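You operate a simulated robot arm through the tools that you are given. There is no shell and no other tool. Be economical: measure what you need, move in short steps, check, and stop when the job is done.

Carry out the task below with a simulated robot arm. There is one attempt and no reset: what you move stays moved.

TASK
Stir the orange cup at speed 2 until the watery layer is gone.
Fine: use the stirrer, lid on; turn it off and put the cup on the green mat.

It is judged by the outcome, as a careful person would: the job done as asked, and still so three seconds after it is handed in. It fails if anything else is knocked over, pushed out of place, dropped, spilled or broken.

THE ROBOT
A 6-joint arm with a two-finger parallel gripper, fixed in place. Base frame: the origin is at the foot of the arm, x ahead of it, y to its left, z up; the work surface is at about z = 0. Lengths are in mm, angles in degrees, forces in N, time in s.
With the tool pointing down near the work surface it reaches from about 180 to 460 mm from the base axis. Its first joint turns from -70.0 to 70.0 degrees. Payload 1.9 kg.
Tool frame: the origin (TCP) lies between the finger pads and is the grasp point; the fingertips stand 23 mm ahead of it; z points along the fingers, y is the line along which they close. The gripper opens to 94 mm. The fingers are 38 mm wide and 10 mm thick; the gripper's body (54 by 96 mm) begins 39 mm behind the TCP.
Orientation is told as [roll, pitch, yaw] about the base's x, y, z axes, in that order, counted from this pose: with the fingers straight down and closing along the base's y, the tool's x points along the base's -x, its y along +y and its z along -z.

THE INTERFACE
- The arm moves only by the tool play_rows. Its argument "moves" is text: rows parted by semicolons, each of 6 numbers parted by spaces: the shift along the tool's x, y, z in units of 400 mm (1.0 is 400 mm), then the turn, a rotation vector about the tool's x, y, z in units of 45 degrees (1.0 is 45 degrees). In form: x y z rx ry rz; .... A call has 1 to 8 rows; each row is the pose to reach, as a shift and turn from the pose commanded when the call began, along the tool's axes at that moment. "gripper" is the gripper command, from -1 (fully open) to 1 (shut), values between in proportion, set as the call begins (left out, the last holds). A call with a number of a shift or a turn outside -1 to 1 is refused whole. A row lasts 0.2 s, in which the tool goes at most 50 mm and 8.6 degrees; a call with a longer step from one row to the next is refused whole, and so is a gripper value outside its range. A pose out of reach is approached as far as the arm can. The call stops where the force on the tool passes 70 N (or 10 N more than at its start, if that is more) or the arm is blocked; 0.2 s more then pass. The fingers move at their own pace (about 108 mm/s each) and stop on an object; they squeeze with about 26 N. The grip force told is the motor's: it shows also when the fingers shut on nothing. Time passes only in rows, and 0.2 s behind the last, so rows that repeat a pose let the fingers close. It gives the time, the measured TCP pose, the force on the tool (base axes), the opening and the grip force at its end, in the units of the frame above (readings bear some noise).
- Cameras (640 x 400 px; columns grow to the right, rows downward): "scene" is fixed at [48.6, 303.6, 460.9]; the picture's right is [-0.82, -0.58, 0.00], its down [-0.19, 0.27, -0.94] and it looks along [0.54, -0.77, -0.34] (base axes); focal length 252 px, centre (320, 200). "wrist" rides on the gripper at [-39, 0, -44] in the tool frame; the picture's right is [0.00, -1.00, 0.00], its down [0.97, 0.00, -0.24] and it looks along [0.24, 0.00, 0.97] (tool axes); focal length 218 px, centre (320, 200).
- get_image(camera): a new picture of that camera. No time passes.
- measure_at(camera, pixels): for up to 12 pixels [column, row] of the newest picture of that camera ("zoom" is the newest enlarged one), the place [x, y, z] in the base frame of the surface seen there, good to about 2 mm, but the place of the scene camera against the robot may be out by one fixed shift of up to 12 mm in any direction. No time passes.
- close_up(camera, box): a new picture of the part [left, top, right, bottom] of that camera's present view, enlarged. No time passes.
- job_done(): hands the job in; it is judged then, once.

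Work in short steps. Measure before you move; look again where a grasp or a placing could have gone wrong, and mend it. You have 80 turns and 46 pictures in all, the two below and enlarged ones among them. Open the gripper and draw the arm clear of the work before you hand the job in, unless the task says otherwise; then end with one line.

The tools are called after ">>>" by a JSON object that holds its "op" and its "data". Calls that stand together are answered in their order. play_rows: Moves the arm, as the interface text tells. Its arguments: {"type":"object","properties":{"moves":{"type":"string"},"gripper":{"type":"number"}},"required":["moves"]} The other tools are called the same way: get_image (camera) takes a picture; measure_at (camera, pixels) gives the place of the surface under pixels of a picture; close_up (camera, box) takes an enlarged picture of a part of a camera's view; job_done () hands the job in.

At the start:

```text
t: 0.0
tcp_pos: [250.0, -153.0, 379.9]
ee_rot: [0.0, -0.1, 0.0]
force: [-0.3, -0.4, -0.3]
grip_width: 93.9
gripper_force: 0.0
```

scene: 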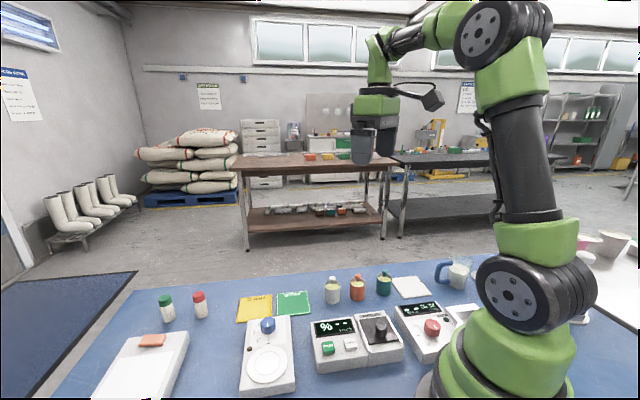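
wrist: 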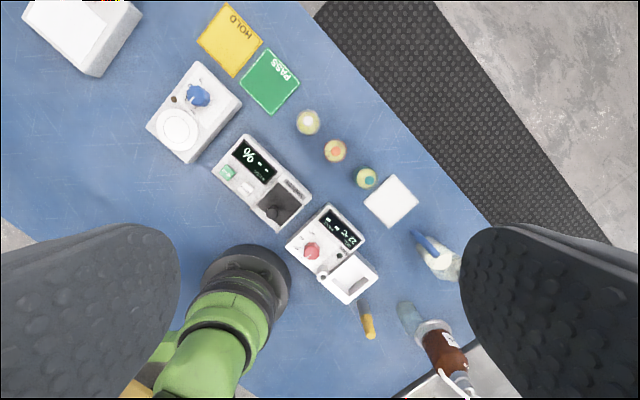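

The pictures show three cups around scene (332-384, 288), and several devices. I take close-ups to identify the stirrer, knob and the orange cup.

>>> {"op": "close_up", "data": {"camera": "scene", "box": [220, 250, 420, 400]}}

>>> {"op": "close_up", "data": {"camera": "wrist", "box": [130, 0, 430, 190]}}

>>> {"op": "close_up", "data": {"camera": "scene", "box": [370, 250, 530, 370]}}

```text
2.67 times, centred on (320, 325) of scene
```

zoom: 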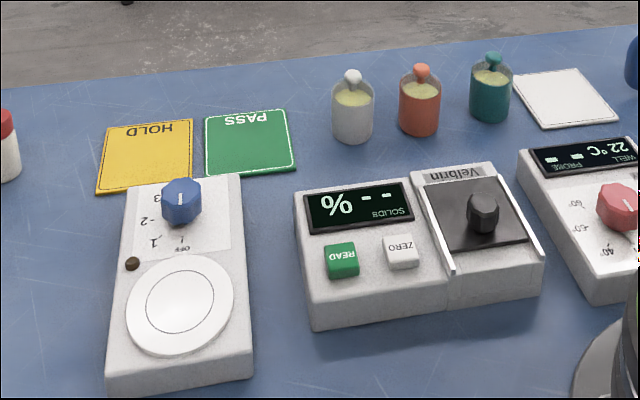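

```text
2.11 times, centred on (280, 95) of wrist
```

zoom: 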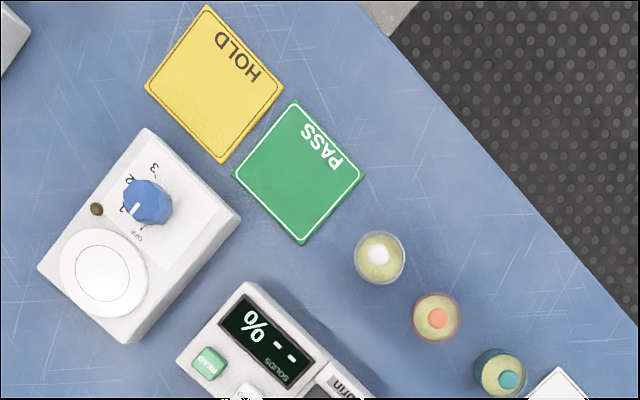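

```text
3.33 times, centred on (450, 310) of scene
```

zoom: 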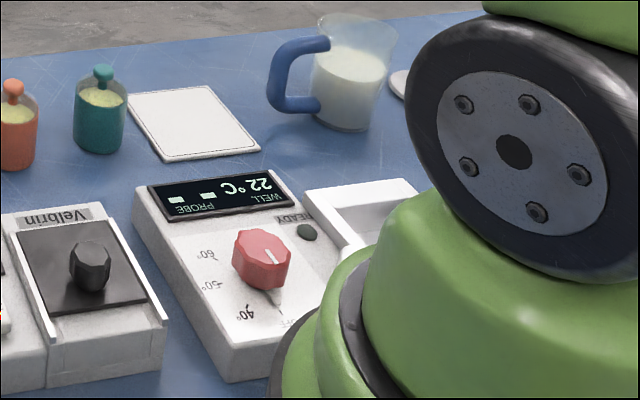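

Now I measure the cups, stirrer, knob and mat from a fresh enlarged wrist view and the scene.

>>> {"op": "measure_at", "data": {"camera": "wrist", "pixels": [[334, 150], [308, 121], [366, 177], [270, 81], [178, 129], [198, 95], [241, 101], [186, 163], [147, 128], [197, 62]]}}

>>> {"op": "close_up", "data": {"camera": "scene", "box": [310, 260, 410, 322]}}

>>> {"op": "measure_at", "data": {"camera": "scene", "pixels": [[357, 277], [357, 290], [357, 297], [293, 303], [268, 324], [266, 364], [332, 279], [384, 273]]}}

>>> {"op": "close_up", "data": {"camera": "scene", "box": [230, 310, 310, 400]}}

```text
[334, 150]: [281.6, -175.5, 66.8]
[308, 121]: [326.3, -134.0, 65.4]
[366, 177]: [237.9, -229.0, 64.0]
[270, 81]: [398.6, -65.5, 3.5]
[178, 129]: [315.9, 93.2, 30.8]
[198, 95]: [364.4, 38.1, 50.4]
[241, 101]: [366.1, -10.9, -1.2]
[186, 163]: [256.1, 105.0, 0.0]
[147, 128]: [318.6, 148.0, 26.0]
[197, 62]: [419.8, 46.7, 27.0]
```

```text
6.40 times, centred on (360, 291) of scene
```

zoom: 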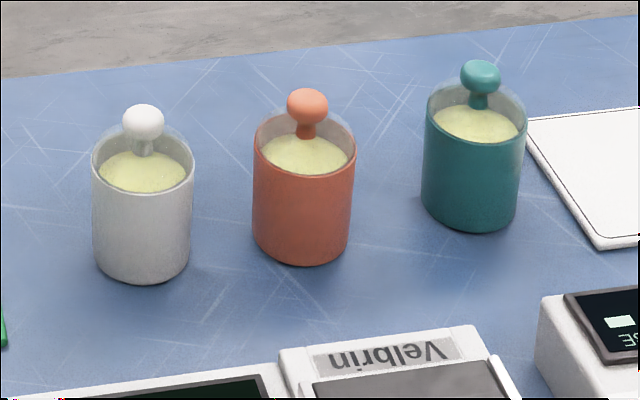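

```text
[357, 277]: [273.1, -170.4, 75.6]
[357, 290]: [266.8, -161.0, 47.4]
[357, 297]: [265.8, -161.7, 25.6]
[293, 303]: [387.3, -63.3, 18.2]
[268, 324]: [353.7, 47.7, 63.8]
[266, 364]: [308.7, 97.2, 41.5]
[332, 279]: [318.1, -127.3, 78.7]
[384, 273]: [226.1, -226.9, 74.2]
```

```text
4.44 times, centred on (270, 355) of scene
```

zoom: 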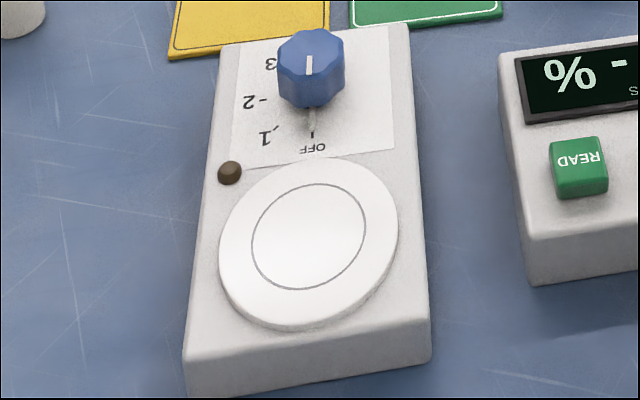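

The blue-knob device at (268,355) is the stirrer with OFF/1/2/3. I'll open partway and go above the orange cup at about (282,-175) to refine its place.

>>> {"op": "play_rows", "data": {"moves": "-0.016 -0.011 0.1 0 0 0; -0.032 -0.022 0.2 0 0 0; -0.048 -0.033 0.3 0 0 0; -0.064 -0.044 0.4 0 0 0; -0.08 -0.055 0.5 0 0 0; -0.08 -0.055 0.5 0 0 0", "gripper": -0.2}}

>>> {"op": "get_image", "data": {"camera": "wrist"}}

```text
t: 1.4
tcp_pos: [283.2, -172.8, 179.8]
ee_rot: [0.0, 0.0, 0.0]
force: [-0.4, 0.0, 0.1]
grip_width: 56.4
gripper_force: 0.0
```

```text
38 pictures are left
```

wrist: 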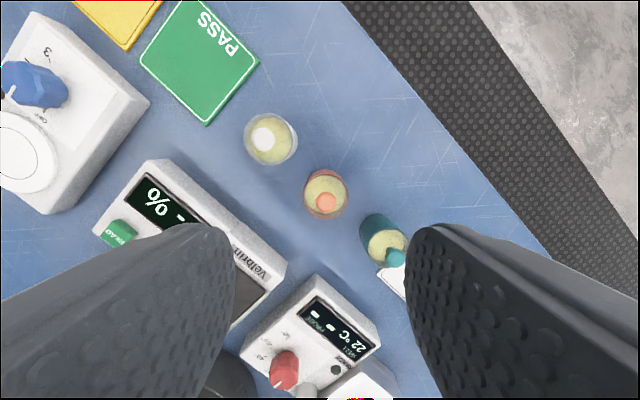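

>>> {"op": "measure_at", "data": {"camera": "wrist", "pixels": [[326, 202], [325, 171], [304, 193], [347, 193], [325, 216], [311, 185], [264, 136], [394, 258], [200, 60]]}}

>>> {"op": "close_up", "data": {"camera": "wrist", "box": [230, 100, 420, 280]}}

```text
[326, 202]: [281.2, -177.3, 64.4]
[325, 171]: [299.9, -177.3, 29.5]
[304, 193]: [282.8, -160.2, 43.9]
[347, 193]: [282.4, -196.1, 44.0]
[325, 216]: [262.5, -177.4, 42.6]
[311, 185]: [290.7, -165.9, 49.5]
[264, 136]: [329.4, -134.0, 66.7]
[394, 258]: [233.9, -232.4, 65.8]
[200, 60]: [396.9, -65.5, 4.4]
```

```text
2.22 times, centred on (325, 190) of wrist
```

zoom: 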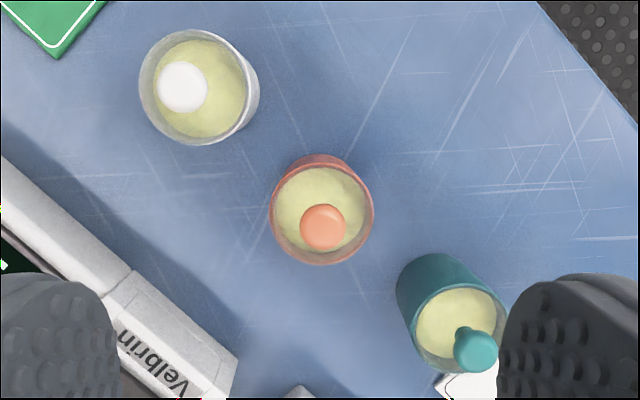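

The cup's centre is about (281.5,-178), diameter ~36, lid stud top z≈66. Descend in two steps.

>>> {"op": "play_rows", "data": {"moves": "0.001 -0.01 0.09 0 0 0; 0.001 -0.01 0.175 0 0 0; 0.001 -0.01 0.175 0 0 0; 0.001 -0.01 0.175 0 0 0"}}

```text
t: 2.4
tcp_pos: [281.9, -176.0, 110.1]
ee_rot: [0.1, 0.0, 0.0]
force: [0.2, -0.8, -0.3]
grip_width: 56.2
gripper_force: 0.1
```

>>> {"op": "play_rows", "data": {"moves": "0.001 -0.004 0.08 0 0 0; 0.001 -0.004 0.15 0 0 0; 0.001 -0.004 0.19 0 0 0; 0.001 -0.004 0.19 0 0 0"}}

>>> {"op": "get_image", "data": {"camera": "wrist"}}

>>> {"op": "close_up", "data": {"camera": "scene", "box": [300, 220, 440, 330]}}

```text
t: 3.4
tcp_pos: [281.7, -179.5, 33.2]
ee_rot: [0.0, 0.0, 0.0]
force: [-0.6, 0.3, 0.3]
grip_width: 56.6
gripper_force: 0.2
```

```text
36 pictures are left
```

wrist: 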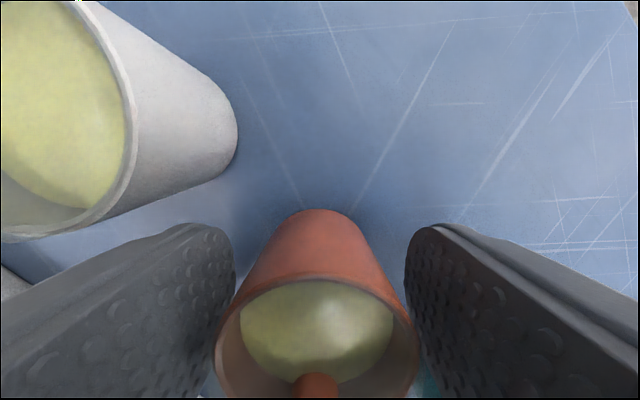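

```text
3.64 times, centred on (370, 275) of scene
```

zoom: 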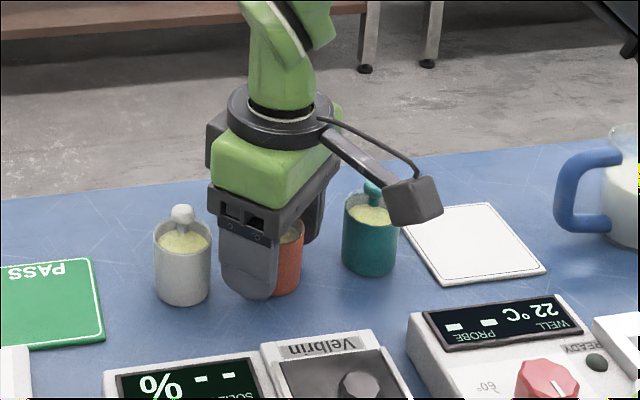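

The fingers straddle the cup. A block on an arm sticks out on the tool's +x side; I measure it and close on the cup.

>>> {"op": "measure_at", "data": {"camera": "zoom", "pixels": [[415, 205], [425, 188], [400, 225], [440, 215], [410, 182], [350, 150], [250, 240], [180, 215]]}}

>>> {"op": "play_rows", "data": {"moves": "0 0 0 0 0 0; 0 0 0 0 0 0; 0 0 0 0 0 0", "gripper": 1}}

```text
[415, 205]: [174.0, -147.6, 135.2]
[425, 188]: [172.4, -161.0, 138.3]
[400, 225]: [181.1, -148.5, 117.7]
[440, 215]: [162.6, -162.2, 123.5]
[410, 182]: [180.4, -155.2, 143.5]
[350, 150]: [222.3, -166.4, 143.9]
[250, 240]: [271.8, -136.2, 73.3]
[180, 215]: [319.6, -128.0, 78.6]
```

```text
t: 4.2
tcp_pos: [282.4, -178.9, 33.4]
ee_rot: [0.1, 0.0, 0.0]
force: [0.4, 0.1, -0.4]
grip_width: 38.5
gripper_force: 26.0
```

Held (38.5 mm). Lift straight up to z≈150.

>>> {"op": "play_rows", "data": {"moves": "0 0 -0.05 0 0 0; 0 0 -0.12 0 0 0; 0 0 -0.2 0 0 0; 0 0 -0.29 0 0 0; 0 0 -0.29 0 0 0"}}

>>> {"op": "close_up", "data": {"camera": "scene", "box": [300, 200, 440, 330]}}

```text
t: 5.4
tcp_pos: [282.3, -179.7, 151.9]
ee_rot: [0.0, 0.0, 0.0]
force: [-0.4, -0.4, -0.5]
grip_width: 0.1
gripper_force: 26.5
```

```text
3.08 times, centred on (370, 265) of scene
```

zoom: 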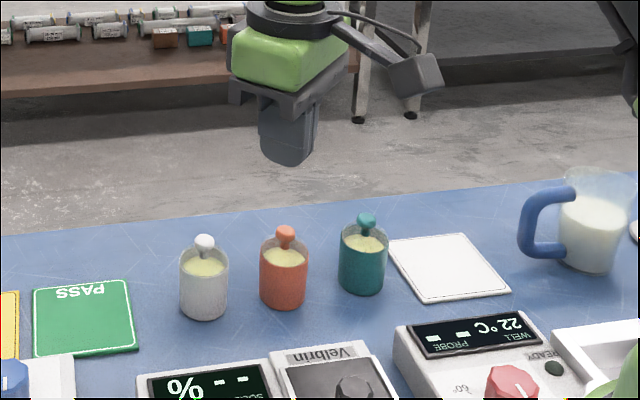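

The fingers closed to 0 on lifting: the cup slipped out, still upright. I look from above to check its place, then retry slowly.

>>> {"op": "close_up", "data": {"camera": "wrist", "box": [210, 100, 430, 300]}}

>>> {"op": "close_up", "data": {"camera": "scene", "box": [320, 265, 400, 315]}}

```text
2.00 times, centred on (320, 200) of wrist
```

zoom: 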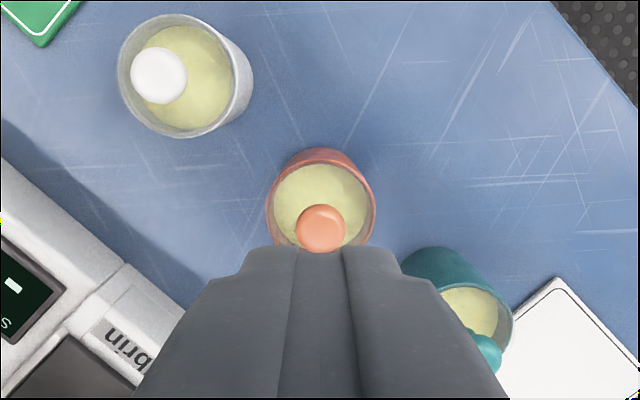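

```text
8.00 times, centred on (360, 290) of scene
```

zoom: 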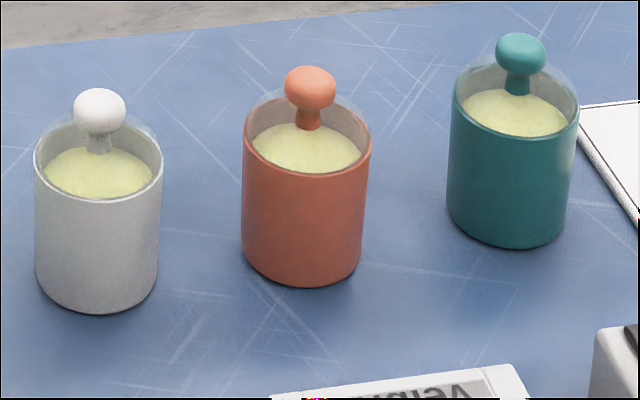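

Cup is undisturbed and centred under the tool. Reopen and go back down, a little lower (z≈29).

>>> {"op": "play_rows", "data": {"moves": "0 0 0 0 0 0; 0 0 0.1 0 0 0; 0 0 0.2 0 0 0; 0 0 0.27 0 0 0; 0 0 0.305 0 0 0; 0 0 0.305 0 0 0", "gripper": -0.2}}

>>> {"op": "play_rows", "data": {"moves": "0 0 0 0 0 0; 0 0 0 0 0 0; 0 0 0 0 0 0; 0 0 0 0 0 0; 0 0 0 0 0 0", "gripper": 1}}

>>> {"op": "play_rows", "data": {"moves": "0 0 -0.005 0 0 0; 0 0 -0.01 0 0 0; 0 0 -0.015 0 0 0; 0 0 -0.02 0 0 0; 0 0 -0.025 0 0 0"}}

>>> {"op": "close_up", "data": {"camera": "scene", "box": [300, 220, 420, 320]}}

```text
t: 6.8
tcp_pos: [280.8, -179.4, 28.1]
ee_rot: [0.0, 0.0, 0.0]
force: [-0.6, 0.7, 1.1]
grip_width: 56.3
gripper_force: 0.0
```

```text
t: 8.0
tcp_pos: [281.1, -179.6, 26.3]
ee_rot: [0.0, 0.0, -0.1]
force: [0.0, 0.3, -0.2]
grip_width: 38.6
gripper_force: 26.0
```

```text
t: 9.2
tcp_pos: [280.5, -179.7, 37.2]
ee_rot: [-0.1, 0.0, 0.0]
force: [0.3, -0.9, -0.8]
grip_width: 38.9
gripper_force: 26.0
```

```text
4.00 times, centred on (360, 270) of scene
```

zoom: 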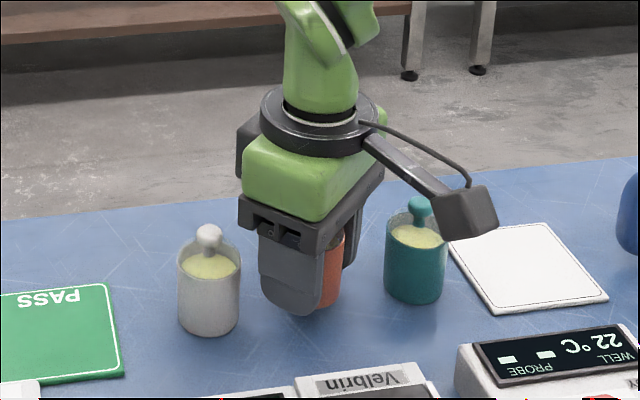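

>>> {"op": "play_rows", "data": {"moves": "0 0 -0.0075 0 0 0; 0 0 -0.015 0 0 0; 0 0 -0.0225 0 0 0; 0 0 -0.03 0 0 0; 0 0 -0.0375 0 0 0; 0 0 -0.045 0 0 0; 0 0 -0.0525 0 0 0"}}

>>> {"op": "close_up", "data": {"camera": "scene", "box": [300, 220, 420, 320]}}

```text
t: 10.8
tcp_pos: [281.0, -178.8, 58.8]
ee_rot: [0.0, 0.0, -0.1]
force: [0.3, -0.1, 0.1]
grip_width: 38.4
gripper_force: 25.5
```

```text
4.00 times, centred on (360, 270) of scene
```

zoom: 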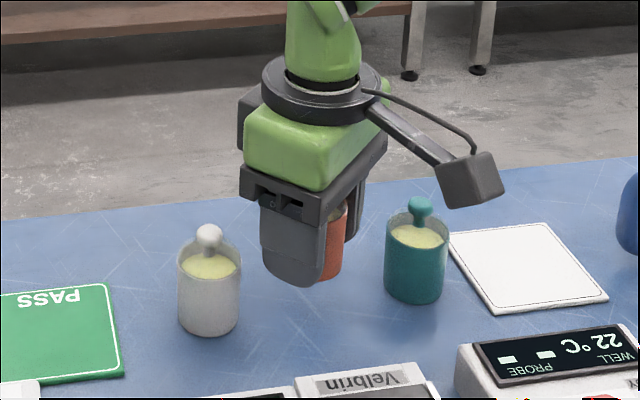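

The cup is rising with the gripper now (bottom at about (325,278) in zoom). Continue gently upward.

>>> {"op": "play_rows", "data": {"moves": "0 0 -0.01 0 0 0; 0 0 -0.025 0 0 0; 0 0 -0.04 0 0 0; 0 0 -0.06 0 0 0; 0 0 -0.08 0 0 0; 0 0 -0.1 0 0 0; 0 0 -0.115 0 0 0; 0 0 -0.125 0 0 0"}}

>>> {"op": "get_image", "data": {"camera": "scene"}}

```text
t: 12.6
tcp_pos: [282.1, -180.2, 109.0]
ee_rot: [0.0, 0.1, 0.0]
force: [0.2, -0.3, -1.3]
grip_width: 38.5
gripper_force: 26.1
```

```text
29 pictures are left
```

scene: 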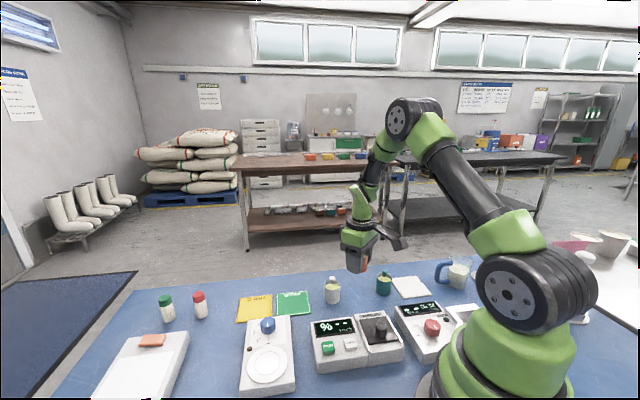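

Held. Move slowly sideways toward the stirrer in two legs.

>>> {"op": "play_rows", "data": {"moves": "-0.003 0.02 0 0 0 0; -0.008 0.06 0 0 0 0; -0.013 0.105 0 0 0 0; -0.019 0.15 0 0 0 0; -0.025 0.2 0 0 0 0; -0.031 0.25 0 0 0 0; -0.036 0.295 0 0 0 0; -0.04 0.325 0 0 0 0"}}

>>> {"op": "play_rows", "data": {"moves": "-0.003 0.02 0 0 0 0; -0.008 0.06 0 0 0 0; -0.013 0.105 0 0 0 0; -0.019 0.15 0 0 0 0; -0.025 0.2 0 0 0 0; -0.031 0.25 0 0 0 0; -0.036 0.29 0 0 0 0; -0.038 0.31 0 0 0 0"}}

>>> {"op": "get_image", "data": {"camera": "wrist"}}

```text
t: 14.4
tcp_pos: [296.7, -50.3, 107.3]
ee_rot: [0.0, 0.0, 0.0]
force: [-0.2, -0.5, -1.4]
grip_width: 38.6
gripper_force: 26.2
```

```text
t: 16.2
tcp_pos: [312.9, 73.6, 107.3]
ee_rot: [-0.1, 0.0, 0.0]
force: [-0.3, -0.5, -1.3]
grip_width: 38.4
gripper_force: 25.9
```

```text
28 pictures are left
```

wrist: 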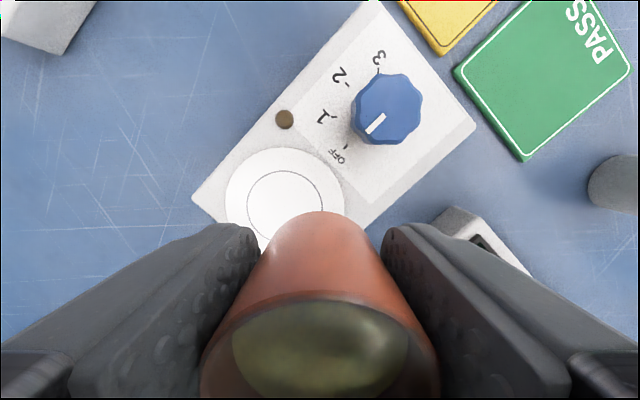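

The plate and dial are in view; measure them.

>>> {"op": "measure_at", "data": {"camera": "wrist", "pixels": [[285, 207], [248, 206], [322, 205], [286, 170], [226, 208], [345, 205], [390, 107], [371, 128], [341, 150], [328, 123], [347, 85], [380, 70]]}}

>>> {"op": "close_up", "data": {"camera": "wrist", "box": [270, 30, 450, 180]}}

```text
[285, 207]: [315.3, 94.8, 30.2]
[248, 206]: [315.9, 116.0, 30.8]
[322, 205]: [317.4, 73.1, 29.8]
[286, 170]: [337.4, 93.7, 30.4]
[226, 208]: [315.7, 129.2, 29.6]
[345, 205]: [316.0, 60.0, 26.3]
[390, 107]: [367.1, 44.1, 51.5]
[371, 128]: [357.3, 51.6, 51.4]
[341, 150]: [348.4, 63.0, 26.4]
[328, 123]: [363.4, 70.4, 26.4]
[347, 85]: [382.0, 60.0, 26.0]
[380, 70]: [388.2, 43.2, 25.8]
```

```text
2.67 times, centred on (360, 105) of wrist
```

zoom: 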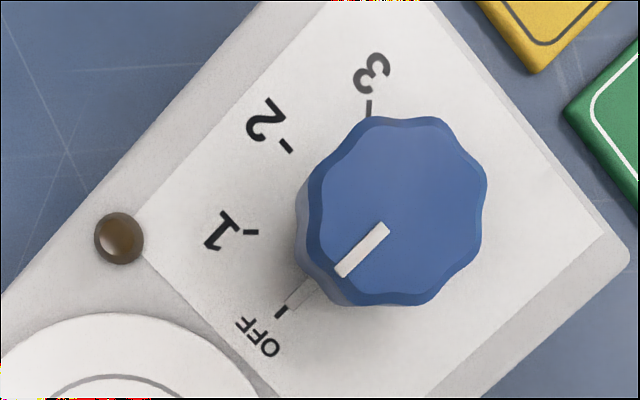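

>>> {"op": "measure_at", "data": {"camera": "zoom", "pixels": [[281, 312], [250, 232], [285, 146], [368, 108], [395, 208], [340, 272], [383, 230], [310, 200], [486, 190], [400, 118]]}}

```text
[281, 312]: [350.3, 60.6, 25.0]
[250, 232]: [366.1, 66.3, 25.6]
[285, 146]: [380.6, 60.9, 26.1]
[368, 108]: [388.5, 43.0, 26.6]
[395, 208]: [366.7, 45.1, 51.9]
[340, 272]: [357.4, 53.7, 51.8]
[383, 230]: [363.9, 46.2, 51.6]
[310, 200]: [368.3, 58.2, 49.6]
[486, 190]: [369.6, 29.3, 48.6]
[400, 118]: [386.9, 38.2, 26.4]
```

Plate centre ≈ (315.5,94.5,30.3); knob axis ≈ (365.6,43), OFF at ~132°, 2 at ~48°. Move over the plate and lower to about 12 mm above.

>>> {"op": "play_rows", "data": {"moves": "-0.003 0.02 0 0 0 0; -0.0065 0.045 0 0 0 0; -0.0065 0.0525 0.01 0 0 0; -0.0065 0.0525 0.04 0 0 0; -0.0065 0.0525 0.07 0 0 0; -0.0065 0.0525 0.09 0 0 0; -0.0065 0.0525 0.09 0 0 0"}}

>>> {"op": "get_image", "data": {"camera": "wrist"}}

>>> {"op": "close_up", "data": {"camera": "scene", "box": [210, 280, 330, 400]}}

```text
t: 17.8
tcp_pos: [315.8, 95.1, 71.6]
ee_rot: [0.0, 0.0, 0.0]
force: [0.6, -0.2, -1.0]
grip_width: 38.1
gripper_force: 26.4
```

```text
26 pictures are left
```

wrist: 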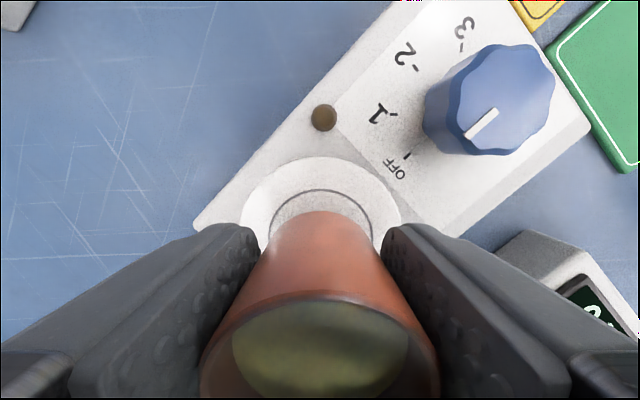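

```text
3.33 times, centred on (270, 340) of scene
```

zoom: 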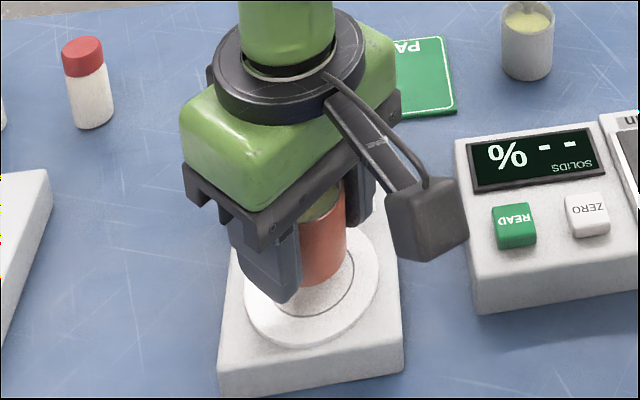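

Well centred. Lower gently until contact.

>>> {"op": "play_rows", "data": {"moves": "0 0 0.01 0 0 0; 0 0 0.02 0 0 0; 0 0 0.026 0 0 0; 0 0 0.03 0 0 0; 0 0 0.033 0 0 0; 0 0 0.033 0 0 0"}}

```text
t: 19.2
tcp_pos: [314.6, 95.5, 59.4]
ee_rot: [0.0, 0.0, 0.1]
force: [-0.2, 0.0, -1.7]
grip_width: 38.5
gripper_force: 25.8
```

>>> {"op": "play_rows", "data": {"moves": "0 0 0.0025 0 0 0; 0 0 0.005 0 0 0; 0 0 0.0075 0 0 0; 0 0 0.0075 0 0 0"}}

>>> {"op": "close_up", "data": {"camera": "scene", "box": [230, 310, 310, 390]}}

```text
t: 20.2
tcp_pos: [315.9, 96.0, 55.8]
ee_rot: [0.0, 0.1, 0.0]
force: [-3.9, -2.5, 14.8]
grip_width: 38.4
gripper_force: 26.4
```

```text
5.00 times, centred on (270, 350) of scene
```

zoom: 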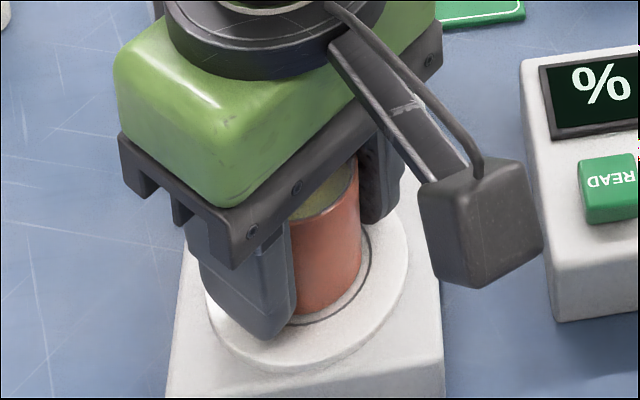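

Contact made (14.8 N). Ease up 1 mm, open, and rise straight up.

>>> {"op": "play_rows", "data": {"moves": "0 0 -0.0025 0 0 0; 0 0 -0.0025 0 0 0"}}

>>> {"op": "play_rows", "data": {"moves": "0 0 0 0 0 0; 0 0 0 0 0 0; 0 0 -0.05 0 0 0; 0 0 -0.12 0 0 0; 0 0 -0.2 0 0 0; 0 0 -0.2 0 0 0", "gripper": -0.25}}

>>> {"op": "get_image", "data": {"camera": "wrist"}}

```text
t: 20.8
tcp_pos: [315.4, 95.9, 57.6]
ee_rot: [0.1, 0.0, 0.1]
force: [-0.2, -0.1, -0.9]
grip_width: 38.7
gripper_force: 25.9
```

```text
t: 22.2
tcp_pos: [315.0, 96.1, 138.5]
ee_rot: [0.1, 0.0, 0.1]
force: [-0.2, 0.3, -0.1]
grip_width: 58.7
gripper_force: 0.1
```

```text
23 pictures are left
```

wrist: 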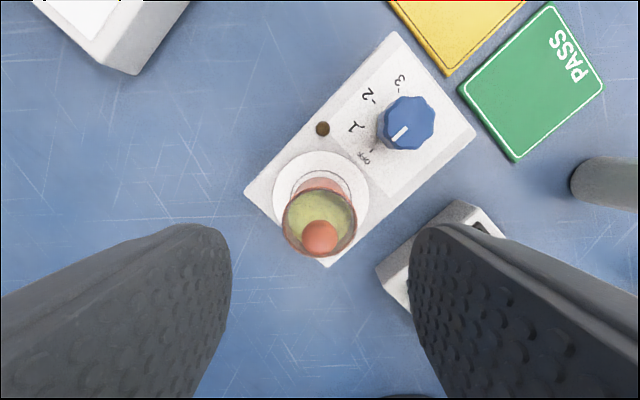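

Cup stands well on the plate. Move above the knob at (365.6, 43) and turn to yaw +45 at height.

>>> {"op": "play_rows", "data": {"moves": "-0.021 -0.022 0 0 0 -0.167; -0.042 -0.044 0 0 0 -0.333; -0.063 -0.066 0 0 0 -0.5; -0.084 -0.088 0 0 0 -0.667; -0.105 -0.11 0 0 0 -0.833; -0.1265 -0.1325 0 0 0 -1; -0.1265 -0.1325 0 0 0 -1; -0.1265 -0.1325 0 0 0 -1"}}

>>> {"op": "get_image", "data": {"camera": "wrist"}}

```text
t: 24.0
tcp_pos: [365.1, 42.2, 137.3]
ee_rot: [0.0, -0.1, 45.0]
force: [0.0, -0.6, 0.4]
grip_width: 59.1
gripper_force: 0.0
```

```text
22 pictures are left
```

wrist: 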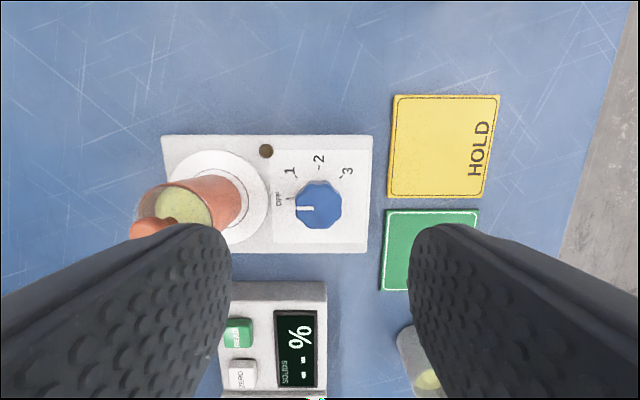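

>>> {"op": "measure_at", "data": {"camera": "wrist", "pixels": [[319, 204], [296, 203], [341, 203], [319, 181], [319, 228]]}}

>>> {"op": "play_rows", "data": {"moves": "0 0 0.06 0 0 0; 0 0 0.12 0 0 0; 0 0 0.17 0 0 0; 0 0 0.17 0 0 0"}}

>>> {"op": "get_image", "data": {"camera": "wrist"}}

```text
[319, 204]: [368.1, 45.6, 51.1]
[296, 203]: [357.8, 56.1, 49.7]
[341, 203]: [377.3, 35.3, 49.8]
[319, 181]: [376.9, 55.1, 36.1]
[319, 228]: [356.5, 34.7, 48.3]
```

```text
t: 25.0
tcp_pos: [364.9, 42.6, 70.1]
ee_rot: [-0.1, 0.0, 44.9]
force: [-0.6, -0.3, -0.5]
grip_width: 58.7
gripper_force: 0.0
```

```text
21 pictures are left
```

wrist: 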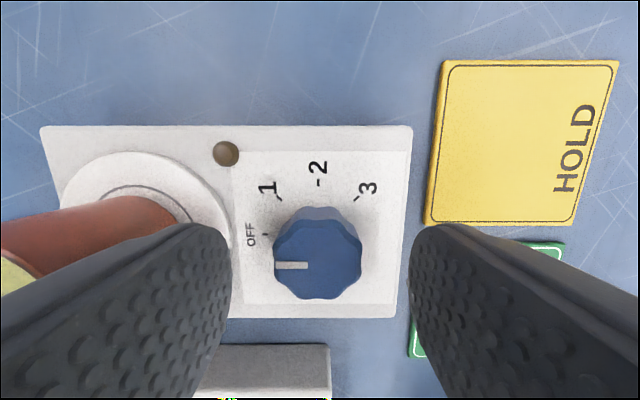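

Knob centre is ~3.5 mm toward tool -x (pixel (318,256) vs expected row 270). Correct, descend to z≈54, and close on the knob.

>>> {"op": "play_rows", "data": {"moves": "-0.009 0 0.01 0 0 0; -0.009 0 0.025 0 0 0; -0.009 0 0.04 0 0 0; -0.009 0 0.04 0 0 0"}}

>>> {"op": "play_rows", "data": {"moves": "0 0 0 0 0 0; 0 0 0 0 0 0; 0 0 0 0 0 0; 0 0 0 0 0 0", "gripper": 1}}

```text
t: 26.0
tcp_pos: [368.0, 44.8, 53.3]
ee_rot: [0.0, 0.1, 45.0]
force: [0.0, 0.3, 0.4]
grip_width: 58.7
gripper_force: 0.1
```

```text
t: 27.0
tcp_pos: [366.7, 44.3, 54.1]
ee_rot: [0.0, 0.0, 44.9]
force: [-10.1, 12.5, 3.5]
grip_width: 29.6
gripper_force: 44.6
```

Gripped at 29.6 mm with some sideways load; shift 1 mm to relieve and turn 45° clockwise (first half).

>>> {"op": "play_rows", "data": {"moves": "0 0.0025 0 0 0 0; 0 0.0025 0 0 0 0.15; 0 0.0025 0 0 0 0.3; 0 0.0025 0 0 0 0.45; 0 0.0025 0 0 0 0.6; 0 0.0025 0 0 0 0.75; 0 0.0025 0 0 0 0.9; 0 0.0025 0 0 0 1"}}

>>> {"op": "close_up", "data": {"camera": "scene", "box": [210, 280, 330, 400]}}

```text
t: 28.8
tcp_pos: [368.1, 44.6, 53.3]
ee_rot: [-0.2, -0.2, -0.1]
force: [-0.1, -42.0, 24.4]
grip_width: 29.9
gripper_force: 44.7
```

```text
3.33 times, centred on (270, 340) of scene
```

zoom: 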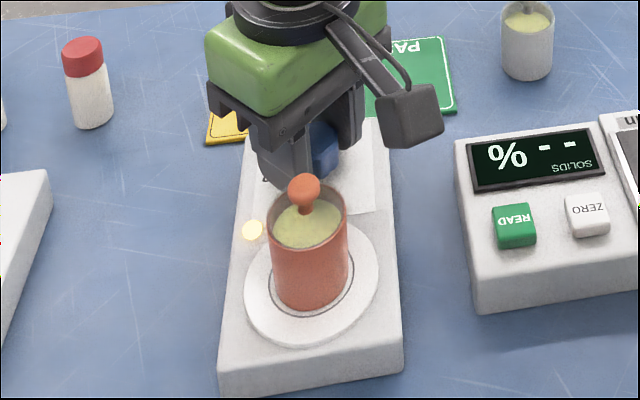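

Lamp on: speed 1. Sideways load -42 N in y: shift -2.5 mm in y and up slightly to relieve.

>>> {"op": "play_rows", "data": {"moves": "0 -0.003 -0.001 0 0 0; 0 -0.006 -0.0025 0 0 0"}}

```text
t: 29.4
tcp_pos: [368.6, 43.8, 54.7]
ee_rot: [0.2, -0.2, 0.1]
force: [27.0, -8.8, -10.0]
grip_width: 29.8
gripper_force: 44.4
```

>>> {"op": "play_rows", "data": {"moves": "-0.003 0 0 0 0 0.1; -0.003 0 0 0 0 0.25; -0.003 0 0 0 0 0.4; -0.003 0 0 0 0 0.55; -0.003 0 0 0 0 0.7; -0.003 0 0 0 0 0.85; -0.003 0 0 0 0 1; -0.003 0 0 0 0 1"}}

>>> {"op": "close_up", "data": {"camera": "scene", "box": [210, 280, 330, 400]}}

```text
t: 31.2
tcp_pos: [368.4, 42.3, 54.0]
ee_rot: [-0.1, 0.1, -45.2]
force: [-10.5, -16.3, 7.2]
grip_width: 29.7
gripper_force: 44.5
```

```text
3.33 times, centred on (270, 340) of scene
```

zoom: 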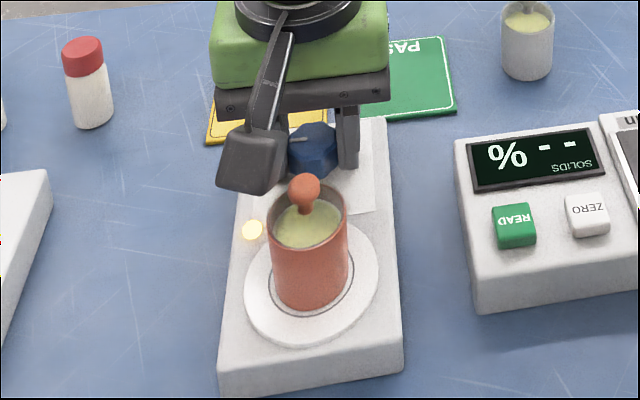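

Knob turned 90°, pointer now toward "2", lamp on. Take a close look at the cup contents and pointer.

>>> {"op": "close_up", "data": {"camera": "scene", "box": [250, 310, 300, 350]}}

>>> {"op": "get_image", "data": {"camera": "wrist"}}

```text
10.00 times, centred on (275, 330) of scene
```

zoom: 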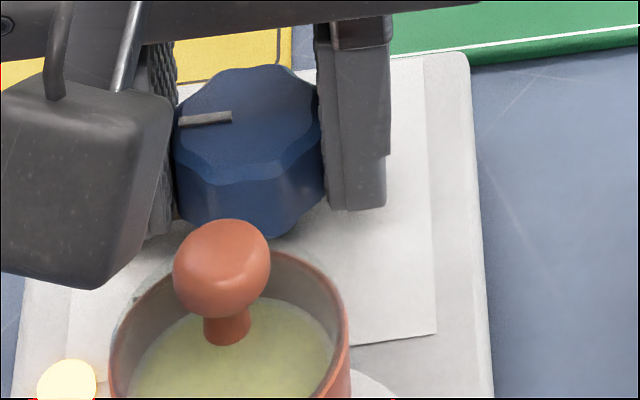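

```text
17 pictures are left
```

wrist: 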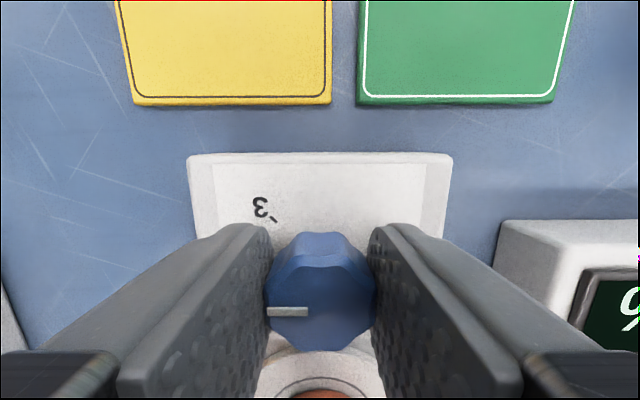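

Pointer is exactly at 2. The surface still looks yellowish; wait while it stirs and compare.

>>> {"op": "play_rows", "data": {"moves": "0 0 0 0 0 0; 0 0 0 0 0 0; 0 0 0 0 0 0; 0 0 0 0 0 0; 0 0 0 0 0 0; 0 0 0 0 0 0; 0 0 0 0 0 0; 0 0 0 0 0 0"}}

>>> {"op": "play_rows", "data": {"moves": "0 0 0 0 0 0; 0 0 0 0 0 0; 0 0 0 0 0 0; 0 0 0 0 0 0; 0 0 0 0 0 0; 0 0 0 0 0 0; 0 0 0 0 0 0; 0 0 0 0 0 0"}}

>>> {"op": "close_up", "data": {"camera": "scene", "box": [235, 310, 310, 370]}}

```text
t: 33.0
tcp_pos: [366.6, 42.4, 54.7]
ee_rot: [-0.1, 0.0, -45.2]
force: [-26.0, -25.0, 5.6]
grip_width: 30.0
gripper_force: 45.3
```

```text
t: 34.8
tcp_pos: [367.3, 41.8, 54.0]
ee_rot: [-0.1, 0.2, -45.1]
force: [-24.2, -30.7, 2.2]
grip_width: 29.9
gripper_force: 45.2
```

```text
6.67 times, centred on (272, 340) of scene
```

zoom: 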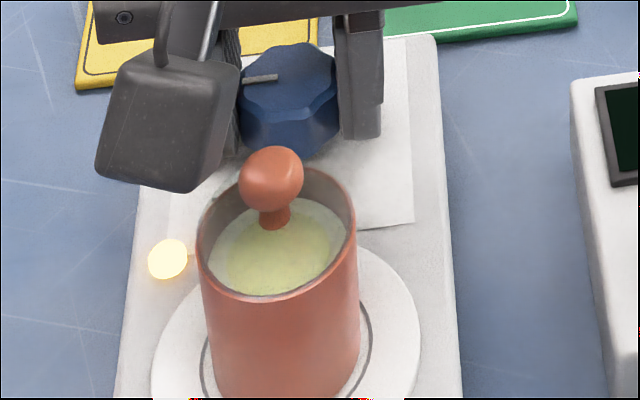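

The yellow watery layer is shrinking (white ring appeared). Relieve the side load by 1 mm and wait more.

>>> {"op": "play_rows", "data": {"moves": "0 -0.0025 0 0 0 0; 0 -0.0025 0 0 0 0; 0 -0.0025 0 0 0 0; 0 -0.0025 0 0 0 0; 0 -0.0025 0 0 0 0; 0 -0.0025 0 0 0 0; 0 -0.0025 0 0 0 0; 0 -0.0025 0 0 0 0"}}

>>> {"op": "close_up", "data": {"camera": "scene", "box": [250, 325, 300, 360]}}

```text
t: 36.6
tcp_pos: [366.3, 42.0, 54.8]
ee_rot: [0.0, 0.0, -45.0]
force: [-0.2, -5.9, -31.5]
grip_width: 29.8
gripper_force: 45.4
```

```text
11.43 times, centred on (275, 342) of scene
```

zoom: 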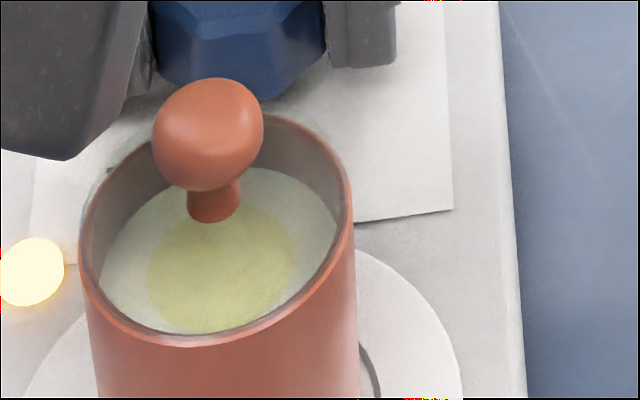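

>>> {"op": "play_rows", "data": {"moves": "0 0 0.0015 0 0 0; 0 0 0.0015 0 0 0; 0 0 0.0015 0 0 0; 0 0 0.0015 0 0 0; 0 0 0.0015 0 0 0; 0 0 0.0015 0 0 0; 0 0 0.0015 0 0 0; 0 0 0.0015 0 0 0"}}

>>> {"op": "play_rows", "data": {"moves": "0 0 0 0 0 0; 0 0 0 0 0 0; 0 0 0 0 0 0; 0 0 0 0 0 0; 0 0 0 0 0 0; 0 0 0 0 0 0; 0 0 0 0 0 0; 0 0 0 0 0 0"}}

>>> {"op": "close_up", "data": {"camera": "scene", "box": [250, 325, 300, 360]}}

```text
t: 38.4
tcp_pos: [367.2, 43.2, 54.1]
ee_rot: [0.0, -0.1, -45.0]
force: [-12.3, -7.2, 1.1]
grip_width: 29.7
gripper_force: 45.0
```

```text
t: 40.2
tcp_pos: [367.0, 42.4, 55.3]
ee_rot: [0.1, 0.0, -45.0]
force: [-18.0, -7.6, 15.4]
grip_width: 29.5
gripper_force: 45.4
```

```text
11.43 times, centred on (275, 342) of scene
```

zoom: 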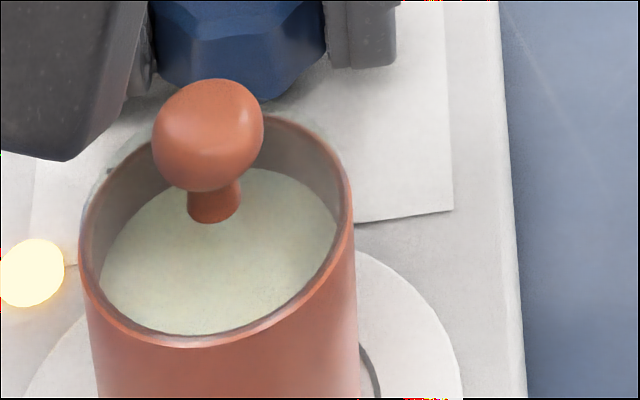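

The watery layer is gone; uniform pale surface. Turn the knob back 90° to OFF.

>>> {"op": "play_rows", "data": {"moves": "0 0 0 0 0 -0.15; 0 0 0 0 0 -0.3; 0 0 0 0 0 -0.45; 0 0 0 0 0 -0.6; 0 0 0 0 0 -0.75; 0 0 0 0 0 -0.9; 0 0 0 0 0 -1"}}

>>> {"op": "play_rows", "data": {"moves": "0 0 0 0 0 -0.15; 0 0 0 0 0 -0.3; 0 0 0 0 0 -0.45; 0 0 0 0 0 -0.6; 0 0 0 0 0 -0.75; 0 0 0 0 0 -0.9; 0 0 0 0 0 -1; 0 0 0 0 0 -1"}}

>>> {"op": "close_up", "data": {"camera": "scene", "box": [235, 305, 310, 365]}}

```text
t: 41.8
tcp_pos: [367.7, 43.0, 54.4]
ee_rot: [0.2, 0.0, 0.1]
force: [-11.8, 30.6, 19.8]
grip_width: 29.9
gripper_force: 45.0
```

```text
t: 43.6
tcp_pos: [367.7, 45.4, 52.9]
ee_rot: [0.3, 0.0, 45.0]
force: [-17.2, 42.1, 17.6]
grip_width: 29.9
gripper_force: 45.2
```

```text
6.67 times, centred on (272, 335) of scene
```

zoom: 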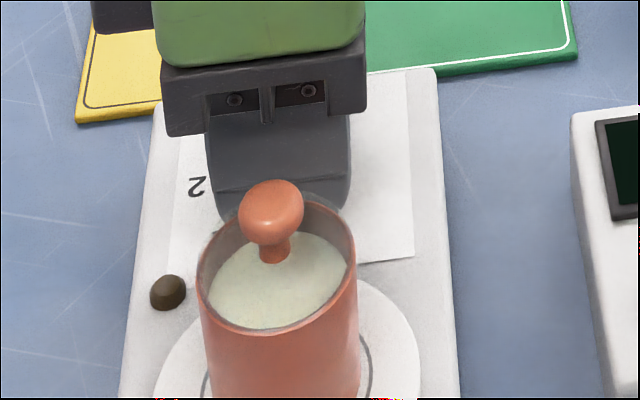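

Lamp is off. Relieve the load, open, rise.

>>> {"op": "play_rows", "data": {"moves": "0 0.003 -0.001 0 0 0; 0 0.004 -0.002 0 0 0"}}

>>> {"op": "play_rows", "data": {"moves": "0 0 0 0 0 0; 0 0 0 0 0 0; 0 0 -0.05 0 0 0; 0 0 -0.12 0 0 0; 0 0 -0.21 0 0 0; 0 0 -0.21 0 0 0", "gripper": -0.2}}

>>> {"op": "get_image", "data": {"camera": "wrist"}}

```text
t: 44.2
tcp_pos: [366.2, 44.2, 53.3]
ee_rot: [0.0, -0.1, 45.1]
force: [6.2, 31.5, -16.8]
grip_width: 29.9
gripper_force: 45.0
```

```text
t: 45.6
tcp_pos: [366.1, 44.9, 137.4]
ee_rot: [0.0, 0.0, 45.0]
force: [-1.4, -0.2, 0.4]
grip_width: 56.4
gripper_force: 0.1
```

```text
12 pictures are left
```

wrist: 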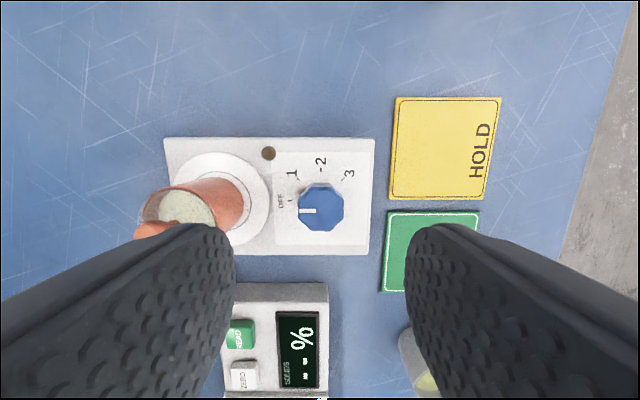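

Knob at OFF, stirrer unmoved. Move back over the cup with yaw 0.

>>> {"op": "play_rows", "data": {"moves": "0 0.03 0 0 0 0.167; 0 0.06 0 0 0 0.333; 0 0.09 0 0 0 0.5; 0 0.12 0 0 0 0.667; 0 0.15 0 0 0 0.833; 0 0.179 0 0 0 1; 0 0.179 0 0 0 1; 0 0.179 0 0 0 1"}}

>>> {"op": "get_image", "data": {"camera": "wrist"}}

```text
t: 47.4
tcp_pos: [315.3, 93.8, 139.5]
ee_rot: [0.0, -0.1, -0.1]
force: [-0.6, 0.6, 0.1]
grip_width: 56.4
gripper_force: 0.1
```

```text
11 pictures are left
```

wrist: 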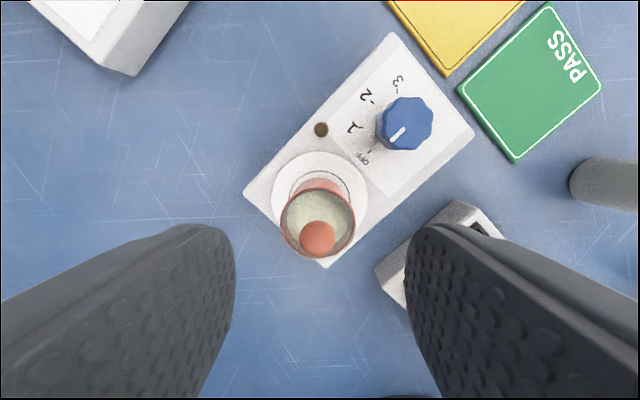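

Cup intact, centred. Measure the mat corners, descend to z≈57.5, and grip.

>>> {"op": "measure_at", "data": {"camera": "wrist", "pixels": [[550, 8], [600, 87], [514, 158], [462, 90], [530, 84]]}}

>>> {"op": "play_rows", "data": {"moves": "0 0.002 0.06 0 0 0; 0 0.002 0.12 0 0 0; 0 0.002 0.17 0 0 0; 0 0.002 0.203 0 0 0; 0 0.002 0.203 0 0 0"}}

>>> {"op": "play_rows", "data": {"moves": "0 0 0 0 0 0; 0 0 0 0 0 0; 0 0 0 0 0 0; 0 0 0 0 0 0; 0 0 0 0 0 0", "gripper": 1}}

>>> {"op": "play_rows", "data": {"moves": "0 0 -0.004 0 0 0; 0 0 -0.01 0 0 0; 0 0 -0.018 0 0 0; 0 0 -0.028 0 0 0; 0 0 -0.04 0 0 0; 0 0 -0.054 0 0 0; 0 0 -0.07 0 0 0; 0 0 -0.08 0 0 0"}}

>>> {"op": "close_up", "data": {"camera": "scene", "box": [210, 270, 330, 390]}}

```text
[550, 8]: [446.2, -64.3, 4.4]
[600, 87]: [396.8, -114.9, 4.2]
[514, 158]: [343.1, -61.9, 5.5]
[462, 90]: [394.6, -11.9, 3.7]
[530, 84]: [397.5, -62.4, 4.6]
```

```text
t: 48.6
tcp_pos: [316.0, 96.4, 57.0]
ee_rot: [-0.1, 0.0, 0.0]
force: [-0.6, -0.1, -1.0]
grip_width: 56.1
gripper_force: 0.0
```

```text
t: 49.8
tcp_pos: [316.5, 95.8, 58.1]
ee_rot: [0.0, -0.1, 0.1]
force: [0.0, 0.4, -0.6]
grip_width: 38.5
gripper_force: 26.3
```

```text
t: 51.6
tcp_pos: [316.3, 95.2, 89.6]
ee_rot: [0.0, -0.1, 0.0]
force: [-0.9, 0.5, -1.4]
grip_width: 38.6
gripper_force: 25.9
```

```text
3.33 times, centred on (270, 330) of scene
```

zoom: 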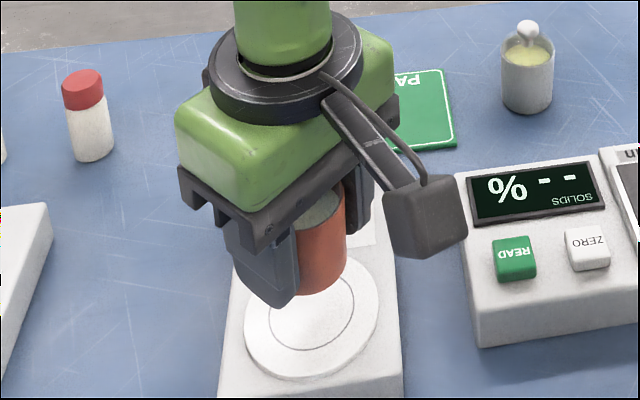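

Held and clear. Rise a bit more and carry to the mat centre (396.5, -63.5) in two legs.

>>> {"op": "play_rows", "data": {"moves": "0 0 -0.015 0 0 0; 0 0 -0.04 0 0 0; -0.005 -0.01 -0.06 0 0 0; -0.02 -0.04 -0.065 0 0 0; -0.04 -0.08 -0.065 0 0 0; -0.06 -0.12 -0.065 0 0 0; -0.08 -0.16 -0.065 0 0 0; -0.1 -0.2 -0.065 0 0 0"}}

>>> {"op": "play_rows", "data": {"moves": "-0.02 -0.04 0 0 0 0; -0.04 -0.08 0 0 0 0; -0.06 -0.12 0 0 0 0; -0.08 -0.16 0 0 0 0; -0.095 -0.188 0 0 0 0; -0.1 -0.197 0 0 0 0; -0.1 -0.197 0 0 0 0"}}

>>> {"op": "get_image", "data": {"camera": "scene"}}

```text
t: 53.4
tcp_pos: [356.4, 16.7, 116.4]
ee_rot: [0.1, -0.1, -0.1]
force: [-0.6, -1.6, -0.2]
grip_width: 38.8
gripper_force: 26.3
```

```text
t: 55.0
tcp_pos: [396.2, -64.2, 115.1]
ee_rot: [0.0, 0.0, -0.1]
force: [-0.5, 0.8, -0.3]
grip_width: 38.4
gripper_force: 26.1
```

```text
9 pictures are left
```

scene: 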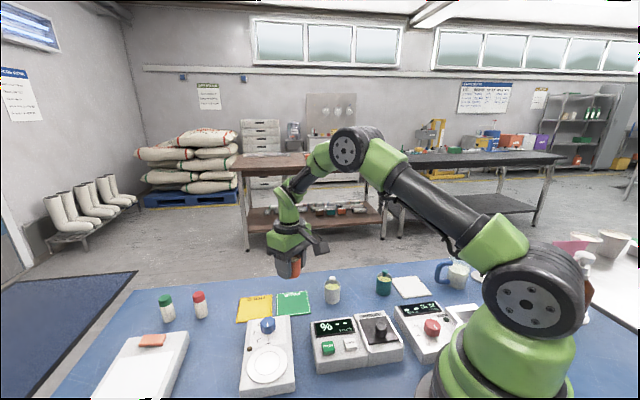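

Still held. Lower to ~38, then slow.

>>> {"op": "play_rows", "data": {"moves": "0 0 0.03 0 0 0; 0 0 0.07 0 0 0; 0 0 0.11 0 0 0; 0 0 0.15 0 0 0; 0 0 0.18 0 0 0; 0 0 0.195 0 0 0; 0 0 0.195 0 0 0"}}

>>> {"op": "play_rows", "data": {"moves": "0 0 0.0025 0 0 0; 0 0 0.005 0 0 0; 0 0 0.0075 0 0 0; 0 0 0.01 0 0 0; 0 0 0.0125 0 0 0; 0 0 0.0125 0 0 0"}}

```text
t: 56.6
tcp_pos: [395.8, -62.4, 37.4]
ee_rot: [0.0, 0.0, 0.0]
force: [0.3, 0.5, -0.4]
grip_width: 38.6
gripper_force: 25.7
```

```text
t: 58.0
tcp_pos: [396.1, -63.6, 32.7]
ee_rot: [0.0, 0.0, 0.1]
force: [0.1, -0.9, -0.9]
grip_width: 38.5
gripper_force: 26.0
```

>>> {"op": "play_rows", "data": {"moves": "0 0 0.002 0 0 0; 0 0 0.004 0 0 0; 0 0 0.006 0 0 0; 0 0 0.006 0 0 0"}}

>>> {"op": "close_up", "data": {"camera": "scene", "box": [240, 240, 360, 330]}}

```text
t: 59.0
tcp_pos: [396.4, -63.6, 30.7]
ee_rot: [0.0, -0.1, 0.0]
force: [-4.7, -1.2, 15.1]
grip_width: 38.5
gripper_force: 26.4
```

```text
4.44 times, centred on (300, 285) of scene
```

zoom: 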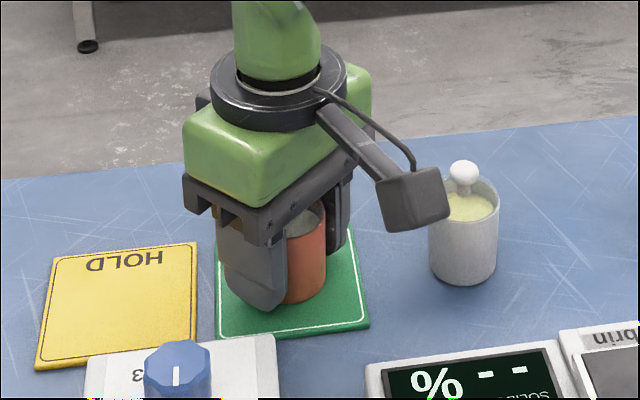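

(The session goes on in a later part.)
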